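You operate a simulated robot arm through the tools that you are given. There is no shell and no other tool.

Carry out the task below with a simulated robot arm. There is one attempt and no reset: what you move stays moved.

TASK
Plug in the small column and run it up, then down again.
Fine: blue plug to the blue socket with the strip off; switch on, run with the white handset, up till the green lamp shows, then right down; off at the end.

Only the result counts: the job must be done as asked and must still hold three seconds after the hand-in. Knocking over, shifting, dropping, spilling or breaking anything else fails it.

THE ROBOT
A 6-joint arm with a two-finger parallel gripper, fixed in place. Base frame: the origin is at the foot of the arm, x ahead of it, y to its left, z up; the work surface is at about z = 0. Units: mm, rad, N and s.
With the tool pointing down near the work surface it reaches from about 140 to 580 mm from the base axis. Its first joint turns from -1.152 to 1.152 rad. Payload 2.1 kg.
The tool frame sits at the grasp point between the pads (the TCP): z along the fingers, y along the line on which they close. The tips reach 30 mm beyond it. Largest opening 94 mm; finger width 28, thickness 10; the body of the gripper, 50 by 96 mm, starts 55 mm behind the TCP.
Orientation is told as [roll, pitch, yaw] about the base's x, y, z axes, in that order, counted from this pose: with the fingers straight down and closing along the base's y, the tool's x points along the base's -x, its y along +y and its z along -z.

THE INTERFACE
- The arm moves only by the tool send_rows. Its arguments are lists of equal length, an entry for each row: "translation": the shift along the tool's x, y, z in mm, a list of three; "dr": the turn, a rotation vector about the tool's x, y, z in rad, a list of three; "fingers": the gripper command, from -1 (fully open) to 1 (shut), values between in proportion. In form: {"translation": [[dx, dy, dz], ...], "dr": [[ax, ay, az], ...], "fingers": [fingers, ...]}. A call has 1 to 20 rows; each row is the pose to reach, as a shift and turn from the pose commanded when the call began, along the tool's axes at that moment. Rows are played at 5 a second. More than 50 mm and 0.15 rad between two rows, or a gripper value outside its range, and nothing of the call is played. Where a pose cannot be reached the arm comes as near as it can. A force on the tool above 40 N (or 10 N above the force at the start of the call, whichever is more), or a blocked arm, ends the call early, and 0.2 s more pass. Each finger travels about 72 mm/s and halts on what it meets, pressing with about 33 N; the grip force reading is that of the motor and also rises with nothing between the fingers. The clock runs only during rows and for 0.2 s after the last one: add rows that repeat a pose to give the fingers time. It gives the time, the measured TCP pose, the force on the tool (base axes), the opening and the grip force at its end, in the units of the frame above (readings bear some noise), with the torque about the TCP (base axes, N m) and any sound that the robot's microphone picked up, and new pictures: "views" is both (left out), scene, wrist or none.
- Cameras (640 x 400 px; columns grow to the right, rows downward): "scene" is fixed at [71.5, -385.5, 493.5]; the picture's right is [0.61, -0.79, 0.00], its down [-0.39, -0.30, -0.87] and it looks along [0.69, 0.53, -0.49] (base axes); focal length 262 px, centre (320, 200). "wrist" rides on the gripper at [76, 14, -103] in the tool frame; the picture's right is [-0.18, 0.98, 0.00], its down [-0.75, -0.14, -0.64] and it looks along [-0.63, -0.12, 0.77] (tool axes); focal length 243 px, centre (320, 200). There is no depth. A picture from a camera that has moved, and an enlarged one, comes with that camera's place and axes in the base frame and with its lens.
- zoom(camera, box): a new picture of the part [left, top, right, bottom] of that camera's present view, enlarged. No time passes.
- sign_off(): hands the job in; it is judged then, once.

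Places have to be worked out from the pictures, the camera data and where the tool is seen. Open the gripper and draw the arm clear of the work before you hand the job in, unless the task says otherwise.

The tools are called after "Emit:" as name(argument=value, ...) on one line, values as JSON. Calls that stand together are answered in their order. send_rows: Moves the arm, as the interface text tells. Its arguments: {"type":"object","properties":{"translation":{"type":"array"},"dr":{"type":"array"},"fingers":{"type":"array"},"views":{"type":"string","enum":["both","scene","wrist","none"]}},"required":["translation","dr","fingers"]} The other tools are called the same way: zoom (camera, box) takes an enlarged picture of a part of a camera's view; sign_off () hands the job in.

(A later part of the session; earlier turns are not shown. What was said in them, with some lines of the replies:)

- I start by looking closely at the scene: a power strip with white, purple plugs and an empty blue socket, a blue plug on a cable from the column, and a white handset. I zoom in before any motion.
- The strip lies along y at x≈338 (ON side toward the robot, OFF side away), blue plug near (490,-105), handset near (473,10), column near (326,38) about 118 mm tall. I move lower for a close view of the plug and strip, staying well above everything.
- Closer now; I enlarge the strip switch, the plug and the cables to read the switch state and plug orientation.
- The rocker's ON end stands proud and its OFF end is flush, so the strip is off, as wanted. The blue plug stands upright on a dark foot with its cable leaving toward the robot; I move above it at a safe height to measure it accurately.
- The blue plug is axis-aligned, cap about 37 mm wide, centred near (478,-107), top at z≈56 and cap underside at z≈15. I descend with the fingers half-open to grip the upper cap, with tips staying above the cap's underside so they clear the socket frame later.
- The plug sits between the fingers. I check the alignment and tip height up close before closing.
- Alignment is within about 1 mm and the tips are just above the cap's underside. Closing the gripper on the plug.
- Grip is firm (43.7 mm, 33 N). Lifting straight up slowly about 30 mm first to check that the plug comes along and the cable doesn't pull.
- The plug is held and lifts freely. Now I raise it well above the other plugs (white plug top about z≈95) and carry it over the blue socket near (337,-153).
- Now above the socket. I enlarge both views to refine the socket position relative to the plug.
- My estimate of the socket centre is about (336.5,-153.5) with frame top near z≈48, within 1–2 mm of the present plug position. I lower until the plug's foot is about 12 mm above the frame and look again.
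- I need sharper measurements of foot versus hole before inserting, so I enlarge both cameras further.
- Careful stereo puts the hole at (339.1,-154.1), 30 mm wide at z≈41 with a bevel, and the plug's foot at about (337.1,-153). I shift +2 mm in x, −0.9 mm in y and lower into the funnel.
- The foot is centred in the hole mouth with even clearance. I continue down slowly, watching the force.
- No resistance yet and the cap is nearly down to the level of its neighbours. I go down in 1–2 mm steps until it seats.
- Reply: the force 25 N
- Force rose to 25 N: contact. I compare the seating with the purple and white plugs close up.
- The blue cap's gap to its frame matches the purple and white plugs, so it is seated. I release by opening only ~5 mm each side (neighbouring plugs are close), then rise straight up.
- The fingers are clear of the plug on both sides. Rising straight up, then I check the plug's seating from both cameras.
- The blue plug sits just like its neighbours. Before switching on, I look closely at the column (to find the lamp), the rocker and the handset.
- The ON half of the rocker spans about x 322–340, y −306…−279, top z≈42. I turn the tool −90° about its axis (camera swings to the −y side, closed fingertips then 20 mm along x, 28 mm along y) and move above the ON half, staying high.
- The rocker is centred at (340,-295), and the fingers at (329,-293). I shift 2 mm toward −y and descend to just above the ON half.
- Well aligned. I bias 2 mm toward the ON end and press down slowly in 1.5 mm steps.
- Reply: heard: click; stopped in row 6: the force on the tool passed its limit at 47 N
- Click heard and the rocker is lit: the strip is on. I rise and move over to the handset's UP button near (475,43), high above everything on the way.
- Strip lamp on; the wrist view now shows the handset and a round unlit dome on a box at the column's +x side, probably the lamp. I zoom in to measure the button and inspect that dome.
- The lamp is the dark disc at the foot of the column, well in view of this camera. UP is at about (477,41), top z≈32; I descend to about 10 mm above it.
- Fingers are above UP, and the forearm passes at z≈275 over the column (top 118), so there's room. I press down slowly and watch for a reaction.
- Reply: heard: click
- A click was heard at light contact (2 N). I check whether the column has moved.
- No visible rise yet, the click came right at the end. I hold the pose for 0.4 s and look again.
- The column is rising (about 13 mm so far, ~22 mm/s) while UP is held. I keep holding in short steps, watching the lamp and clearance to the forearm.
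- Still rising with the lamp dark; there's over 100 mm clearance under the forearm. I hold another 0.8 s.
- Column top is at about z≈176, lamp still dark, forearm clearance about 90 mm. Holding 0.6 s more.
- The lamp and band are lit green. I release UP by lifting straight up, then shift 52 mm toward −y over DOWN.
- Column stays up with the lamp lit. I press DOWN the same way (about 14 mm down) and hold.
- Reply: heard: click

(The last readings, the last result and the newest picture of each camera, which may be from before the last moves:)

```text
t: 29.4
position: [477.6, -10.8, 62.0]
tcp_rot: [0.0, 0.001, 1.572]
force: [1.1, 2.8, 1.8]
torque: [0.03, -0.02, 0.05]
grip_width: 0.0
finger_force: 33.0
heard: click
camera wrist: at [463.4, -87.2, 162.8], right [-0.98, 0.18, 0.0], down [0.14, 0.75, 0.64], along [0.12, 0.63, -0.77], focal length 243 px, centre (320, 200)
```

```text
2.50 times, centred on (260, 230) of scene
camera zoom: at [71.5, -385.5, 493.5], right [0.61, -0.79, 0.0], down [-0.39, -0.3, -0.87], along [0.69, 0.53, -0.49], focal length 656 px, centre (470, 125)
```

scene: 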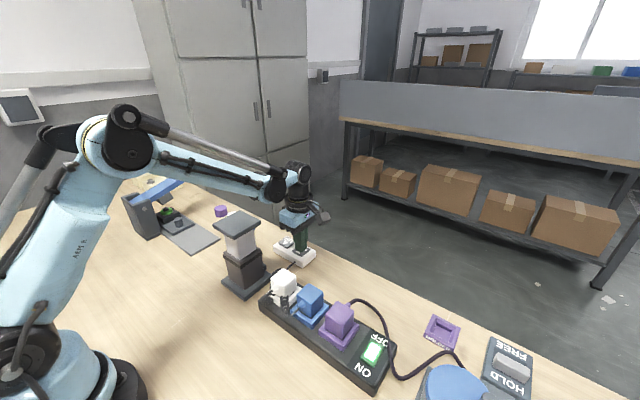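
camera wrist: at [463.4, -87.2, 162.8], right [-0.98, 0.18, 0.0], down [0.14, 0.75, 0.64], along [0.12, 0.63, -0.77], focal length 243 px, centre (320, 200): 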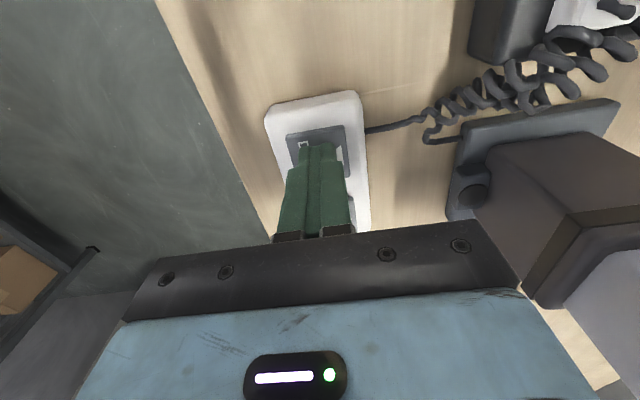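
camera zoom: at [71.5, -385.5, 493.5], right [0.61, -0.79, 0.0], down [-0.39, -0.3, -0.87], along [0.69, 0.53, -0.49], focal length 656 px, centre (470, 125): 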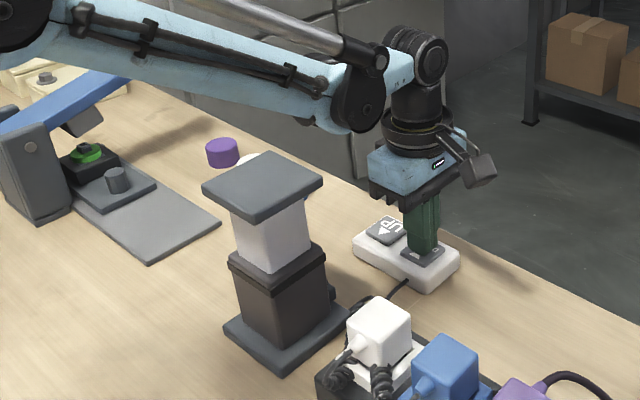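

The column is descending and the lamp is out. I hold DOWN for another 3 s and check.

Emit:
send_rows(translation=[[0, 0, 0], [0, 0, 0], [0, 0, 0], [0, 0, 0], [0, 0, 0], [0, 0, 0], [0, 0, 0], [0, 0, 0], [0, 0, 0], [0, 0, 0], [0, 0, 0], [0, 0, 0], [0, 0, 0]], dr=[[0, 0, 0], [0, 0, 0], [0, 0, 0], [0, 0, 0], [0, 0, 0], [0, 0, 0], [0, 0, 0], [0, 0, 0], [0, 0, 0], [0, 0, 0], [0, 0, 0], [0, 0, 0], [0, 0, 0]], fingers=[1, 1, 1, 1, 1, 1, 1, 1, 1, 1, 1, 1, 1])

Emit:
zoom(camera="scene", box=[215, 225, 315, 305])

```text
t: 32.2
position: [477.9, -11.2, 60.0]
tcp_rot: [0.004, -0.001, 1.57]
force: [-0.7, -0.8, 2.1]
torque: [0.03, 0.02, 0.02]
grip_width: 0.0
finger_force: 33.2
camera wrist: at [463.4, -87.3, 162.9], right [-0.98, 0.18, 0.0], down [0.14, 0.75, 0.64], along [0.12, 0.63, -0.77], focal length 243 px, centre (320, 200)
```

scene: 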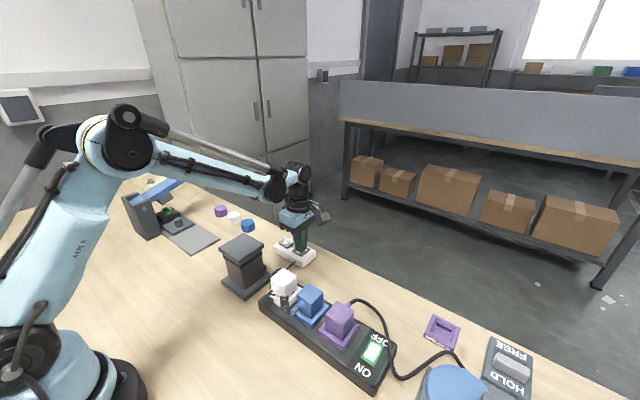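
wrist: 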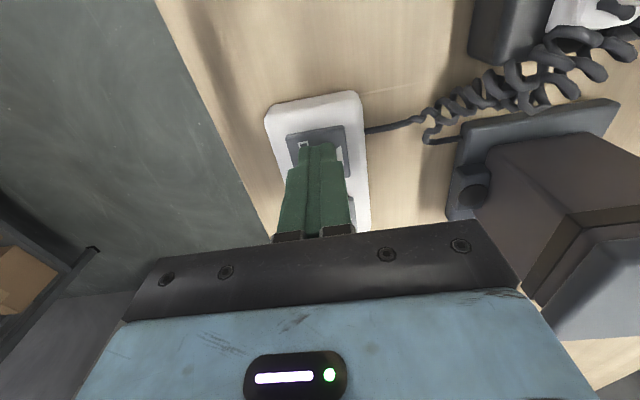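

```text
5.00 times, centred on (265, 265) of scene
camera zoom: at [71.5, -385.5, 493.5], right [0.61, -0.79, 0.0], down [-0.39, -0.3, -0.87], along [0.69, 0.53, -0.49], focal length 1311 px, centre (595, -125)
```

zoom: 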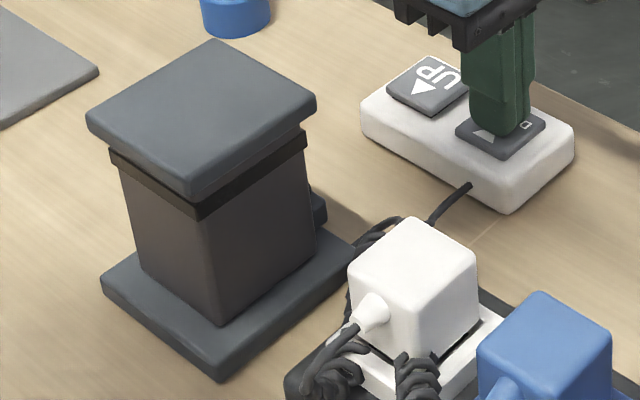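

The column's top edge matches its starting place exactly. I hold DOWN one more second for certainty, then release by lifting.

Emit:
send_rows(translation=[[0, 0, 0], [0, 0, 0], [0, 0, 0], [0, 0, 0], [0, 0, 0], [0, 0, -8], [0, 0, -20], [0, 0, -60], [0, 0, -100], [0, 0, -138], [0, 0, -138]], dr=[[0, 0, 0], [0, 0, 0], [0, 0, 0], [0, 0, 0], [0, 0, 0], [0, 0, 0], [0, 0, 0], [0, 0, 0], [0, 0, 0], [0, 0, 0], [0, 0, 0]], fingers=[1, 1, 1, 1, 1, 1, 1, 1, 1, 1, 1])

Emit:
zoom(camera="scene", box=[215, 225, 315, 305])

```text
t: 34.6
position: [478.2, -10.6, 199.5]
tcp_rot: [0.003, 0.001, 1.571]
force: [-0.3, -0.3, -0.7]
torque: [0.0, 0.01, -0.02]
grip_width: 0.0
finger_force: 33.0
camera wrist: at [463.2, -86.7, 301.0], right [-0.98, 0.18, 0.0], down [0.14, 0.75, 0.64], along [0.12, 0.63, -0.77], focal length 243 px, centre (320, 200)
```

scene: 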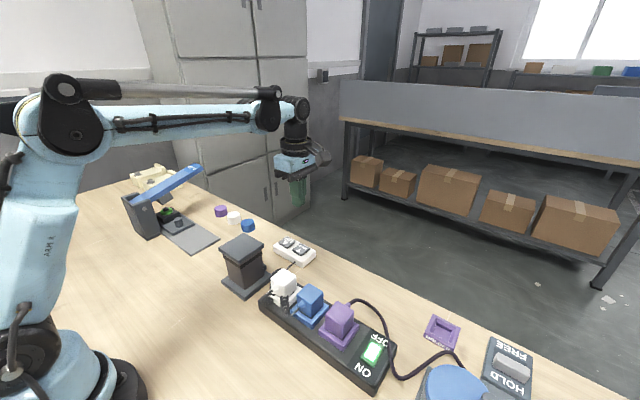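
wrist: 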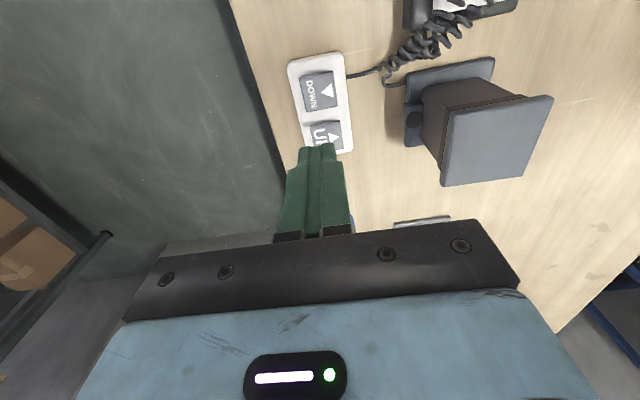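

```text
5.00 times, centred on (265, 265) of scene
camera zoom: at [71.5, -385.5, 493.5], right [0.61, -0.79, 0.0], down [-0.39, -0.3, -0.87], along [0.69, 0.53, -0.49], focal length 1311 px, centre (595, -125)
```

zoom: 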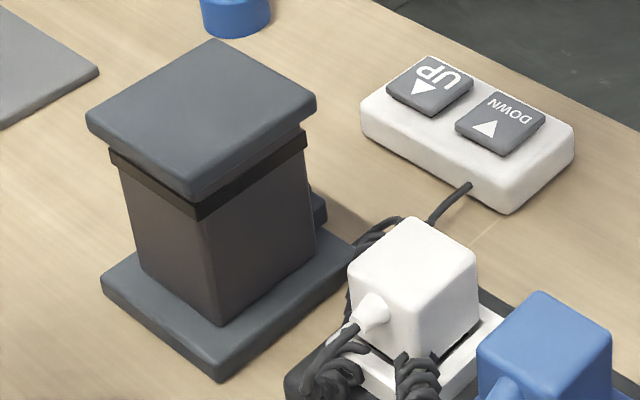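

Column fully down and everything at rest. Now to the strip: I move high over to the OFF half of the rocker, aiming at (351,-290) to stay clear of the purple cable by the OFF corner.

Emit:
send_rows(translation=[[40, 18, 0], [80, 36, 0], [120, 55, 0], [160, 73, 0], [200, 91, 0], [240, 109, 0], [279, 127, 0], [279, 127, 40], [279, 127, 80], [279, 127, 105], [279, 127, 105]], dr=[[0, 0, 0], [0, 0, 0], [0, 0, 0], [0, 0, 0], [0, 0, 0], [0, 0, 0], [0, 0, 0], [0, 0, 0], [0, 0, 0], [0, 0, 0], [0, 0, 0]], fingers=[1, 1, 1, 1, 1, 1, 1, 1, 1, 1, 1])

Emit:
zoom(camera="wrist", box=[230, 80, 390, 230])

Emit:
zoom(camera="scene", box=[320, 290, 420, 390])

```text
t: 37.0
position: [350.6, -289.2, 94.6]
tcp_rot: [0.002, 0.0, 1.57]
force: [-0.5, 0.8, -0.1]
torque: [0.03, 0.01, -0.03]
grip_width: 0.1
finger_force: 33.1
camera wrist: at [336.7, -365.5, 196.3], right [-0.98, 0.18, 0.0], down [0.14, 0.75, 0.64], along [0.12, 0.63, -0.77], focal length 243 px, centre (320, 200)
```

scene: 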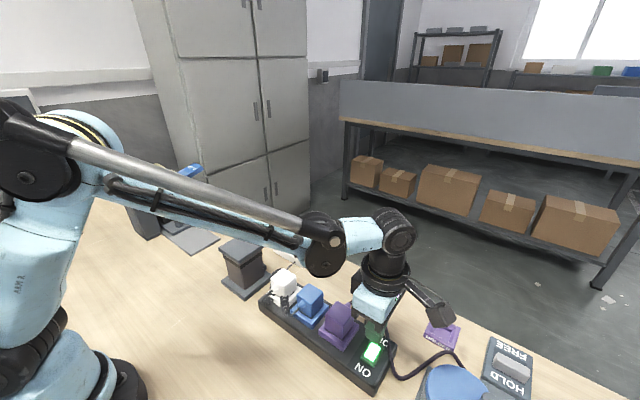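
wrist: 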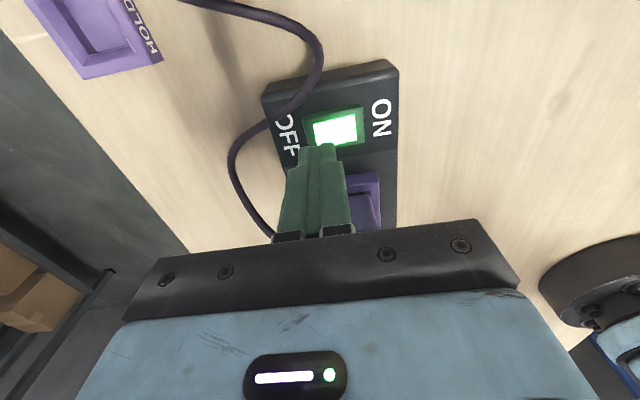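

```text
2.67 times, centred on (310, 155) of wrist
camera zoom: at [336.7, -365.5, 196.3], right [-0.98, 0.18, 0.0], down [0.14, 0.75, 0.64], along [0.12, 0.63, -0.77], focal length 647 px, centre (347, 320)
```

zoom: 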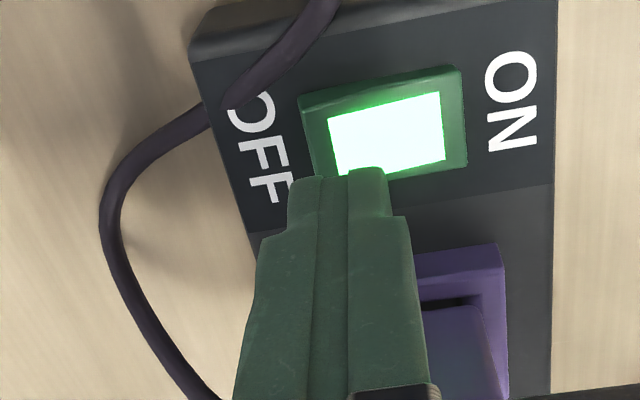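

```text
4.00 times, centred on (370, 340) of scene
camera zoom: at [71.5, -385.5, 493.5], right [0.61, -0.79, 0.0], down [-0.39, -0.3, -0.87], along [0.69, 0.53, -0.49], focal length 1049 px, centre (120, -360)
```

zoom: 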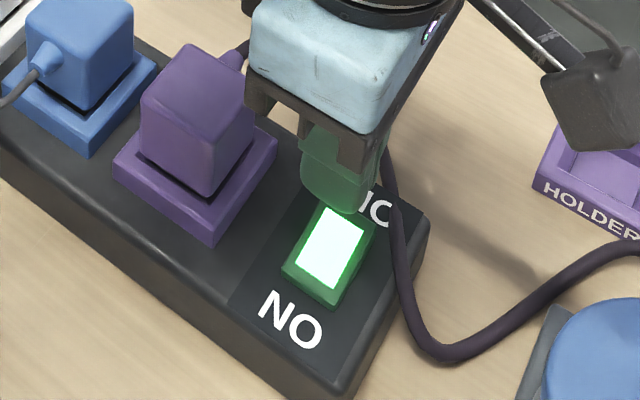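

Aligned over the OFF half, clear of the cable. I descend and press slowly until it clicks.

Emit:
send_rows(translation=[[0, -1, 8], [0, -1, 15], [0, -1, 18], [0, -1, 20], [0, -1, 21.5], [0, -1, 23], [0, -1, 24.5], [0, -1, 26]], dr=[[0, 0, 0], [0, 0, 0], [0, 0, 0], [0, 0, 0], [0, 0, 0], [0, 0, 0], [0, 0, 0], [0, 0, 0]], fingers=[1, 1, 1, 1, 1, 1, 1, 1])

Emit:
zoom(camera="wrist", box=[230, 80, 390, 230])

```text
t: 38.5
position: [352.3, -288.8, 72.9]
tcp_rot: [0.003, -0.001, 1.57]
force: [1.4, 1.1, 11.0]
torque: [-0.03, 0.09, 0.0]
grip_width: 0.0
finger_force: 33.5
heard: click
stopped in row 7: the force on the tool passed its limit at 48 N (the readings are from after the stop); the commanded pose is now the measured one
camera wrist: at [338.0, -365.8, 174.7], right [-0.98, 0.18, 0.0], down [0.14, 0.75, 0.64], along [0.12, 0.63, -0.77], focal length 243 px, centre (320, 200)
```

scene: 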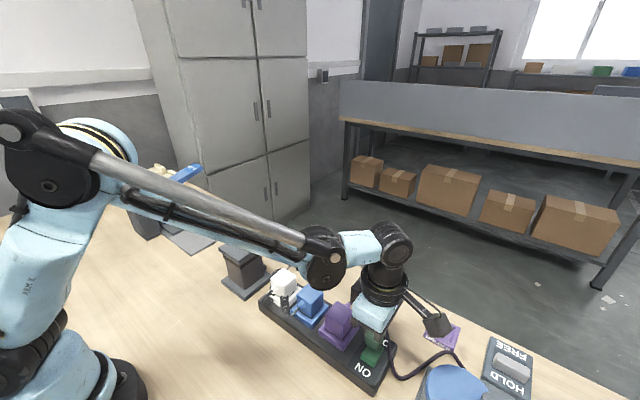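
wrist: 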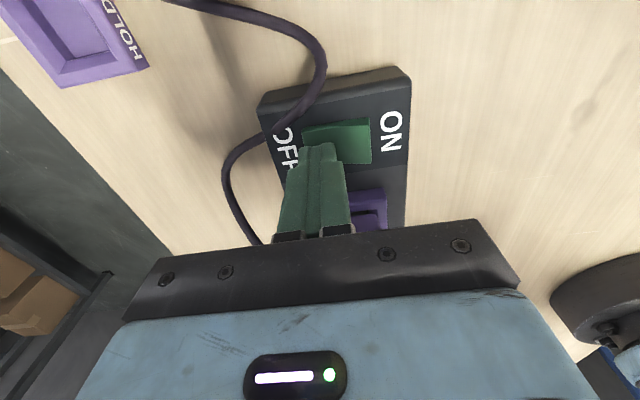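

```text
2.67 times, centred on (310, 155) of wrist
camera zoom: at [338.0, -365.8, 174.7], right [-0.98, 0.18, 0.0], down [0.14, 0.75, 0.64], along [0.12, 0.63, -0.77], focal length 647 px, centre (347, 320)
```

zoom: 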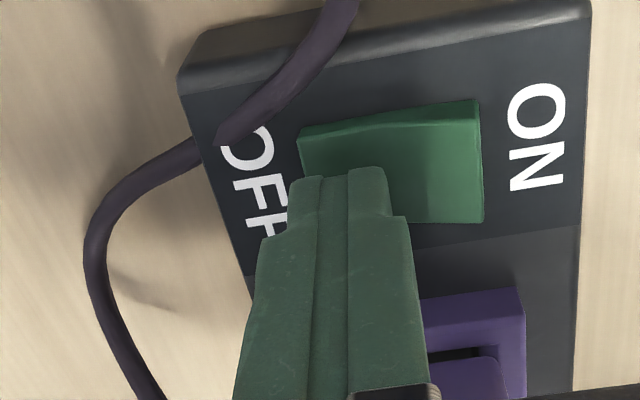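

Click heard and the rocker lamp is out: strip off. I rise straight up, retreat high and open the gripper.

Emit:
send_rows(translation=[[0, 0, -20], [0, 0, -60], [0, 0, -100], [0, 0, -140], [0, 0, -180], [0, 0, -220], [-30, 15, -250], [-60, 30, -280], [-60, 30, -280], [-60, 30, -280]], dr=[[0, 0, 0], [0, 0, 0], [0, 0, 0], [0, 0, 0], [0, 0, 0], [0, 0, 0], [0, 0, 0], [0, 0, 0], [0, 0, 0], [0, 0, 0]], fingers=[1, 1, 1, 1, 1, 0.5, -0.2, -1, -1, -1])

Emit:
zoom(camera="scene", box=[215, 220, 415, 390])

Emit:
zoom(camera="scene", box=[260, 260, 360, 340])

Emit:
zoom(camera="scene", box=[345, 320, 405, 390])

```text
t: 40.7
position: [323.4, -230.7, 352.9]
tcp_rot: [0.002, 0.001, 1.57]
force: [-0.2, 0.4, 0.3]
torque: [0.03, 0.03, -0.02]
grip_width: 94.1
finger_force: 0.0
camera wrist: at [308.8, -306.2, 454.7], right [-0.98, 0.18, 0.0], down [0.14, 0.75, 0.64], along [0.12, 0.63, -0.77], focal length 243 px, centre (320, 200)
```

scene: 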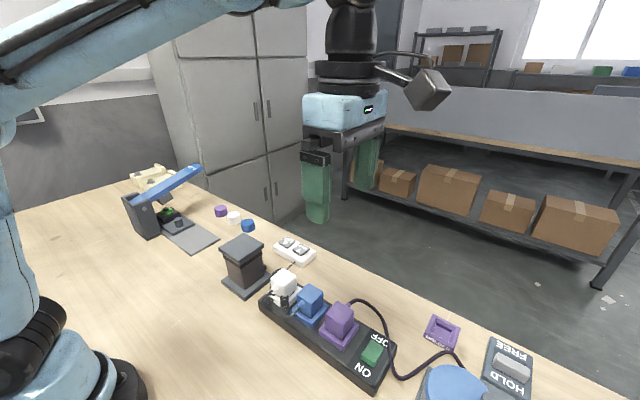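
wrist: 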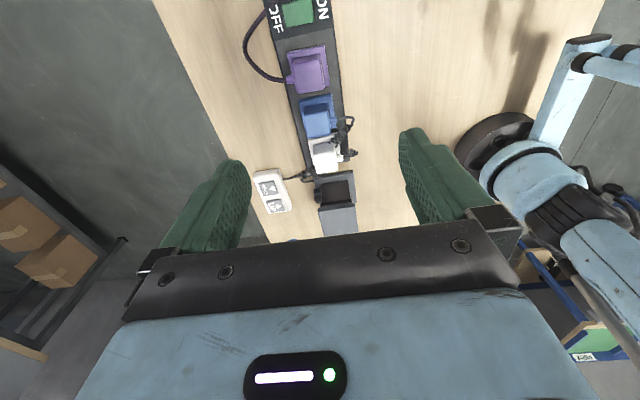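

```text
2.35 times, centred on (315, 305) of scene
camera zoom: at [71.5, -385.5, 493.5], right [0.61, -0.79, 0.0], down [-0.39, -0.3, -0.87], along [0.69, 0.53, -0.49], focal length 617 px, centre (332, -47)
```

zoom: 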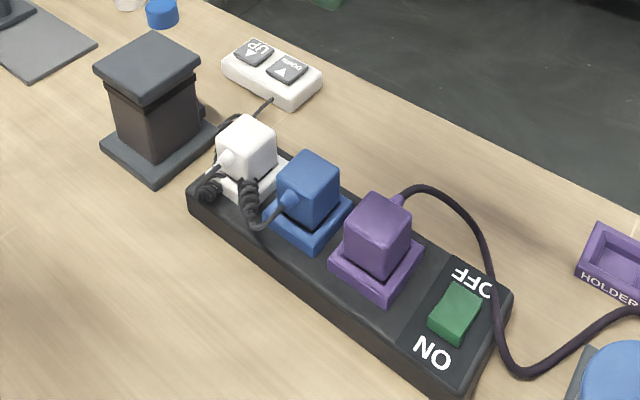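

```text
5.00 times, centred on (310, 300) of scene
camera zoom: at [71.5, -385.5, 493.5], right [0.61, -0.79, 0.0], down [-0.39, -0.3, -0.87], along [0.69, 0.53, -0.49], focal length 1311 px, centre (370, -300)
```

zoom: 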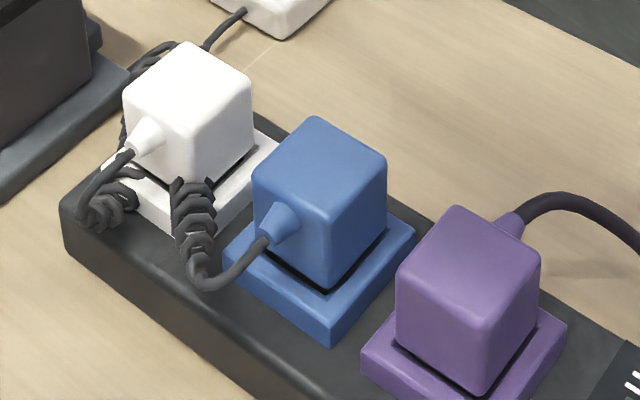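

```text
5.71 times, centred on (375, 355) of scene
camera zoom: at [71.5, -385.5, 493.5], right [0.61, -0.79, 0.0], down [-0.39, -0.3, -0.87], along [0.69, 0.53, -0.49], focal length 1498 px, centre (6, -686)
```

zoom: 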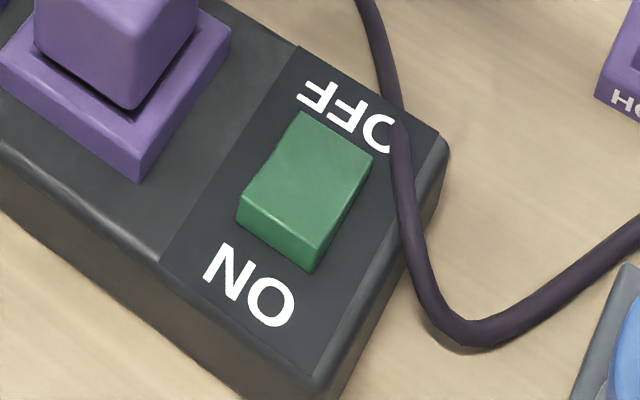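

The strip is off with its rocker exactly as at the start. The blue plug is seated in the blue socket, the column is fully down with its lamp out, and nothing else has moved. The gripper is open and the arm is high and clear, so I hand the job in.

Emit:
sign_off()

```text
The job is handed in.
```

The job is done and handed in; no verdict has come back from the judging.

- **Plugging in:** the strip was already off, and I put the blue plug into the blue socket. It sits at the same height as the white and purple plugs.
- **Running up:** I switched the strip on and held UP on the white handset. After about three seconds the green lamp at the foot of the column lit, and I released the button.
- **Running down:** I held DOWN until the column top was back where it started, plus one more second. The lamp went out as it came down.
- **Switching off:** I pressed OFF, heard it click and saw the switch light go out.

In the last pictures nothing else had moved. The gripper is open and the arm is well above the work.
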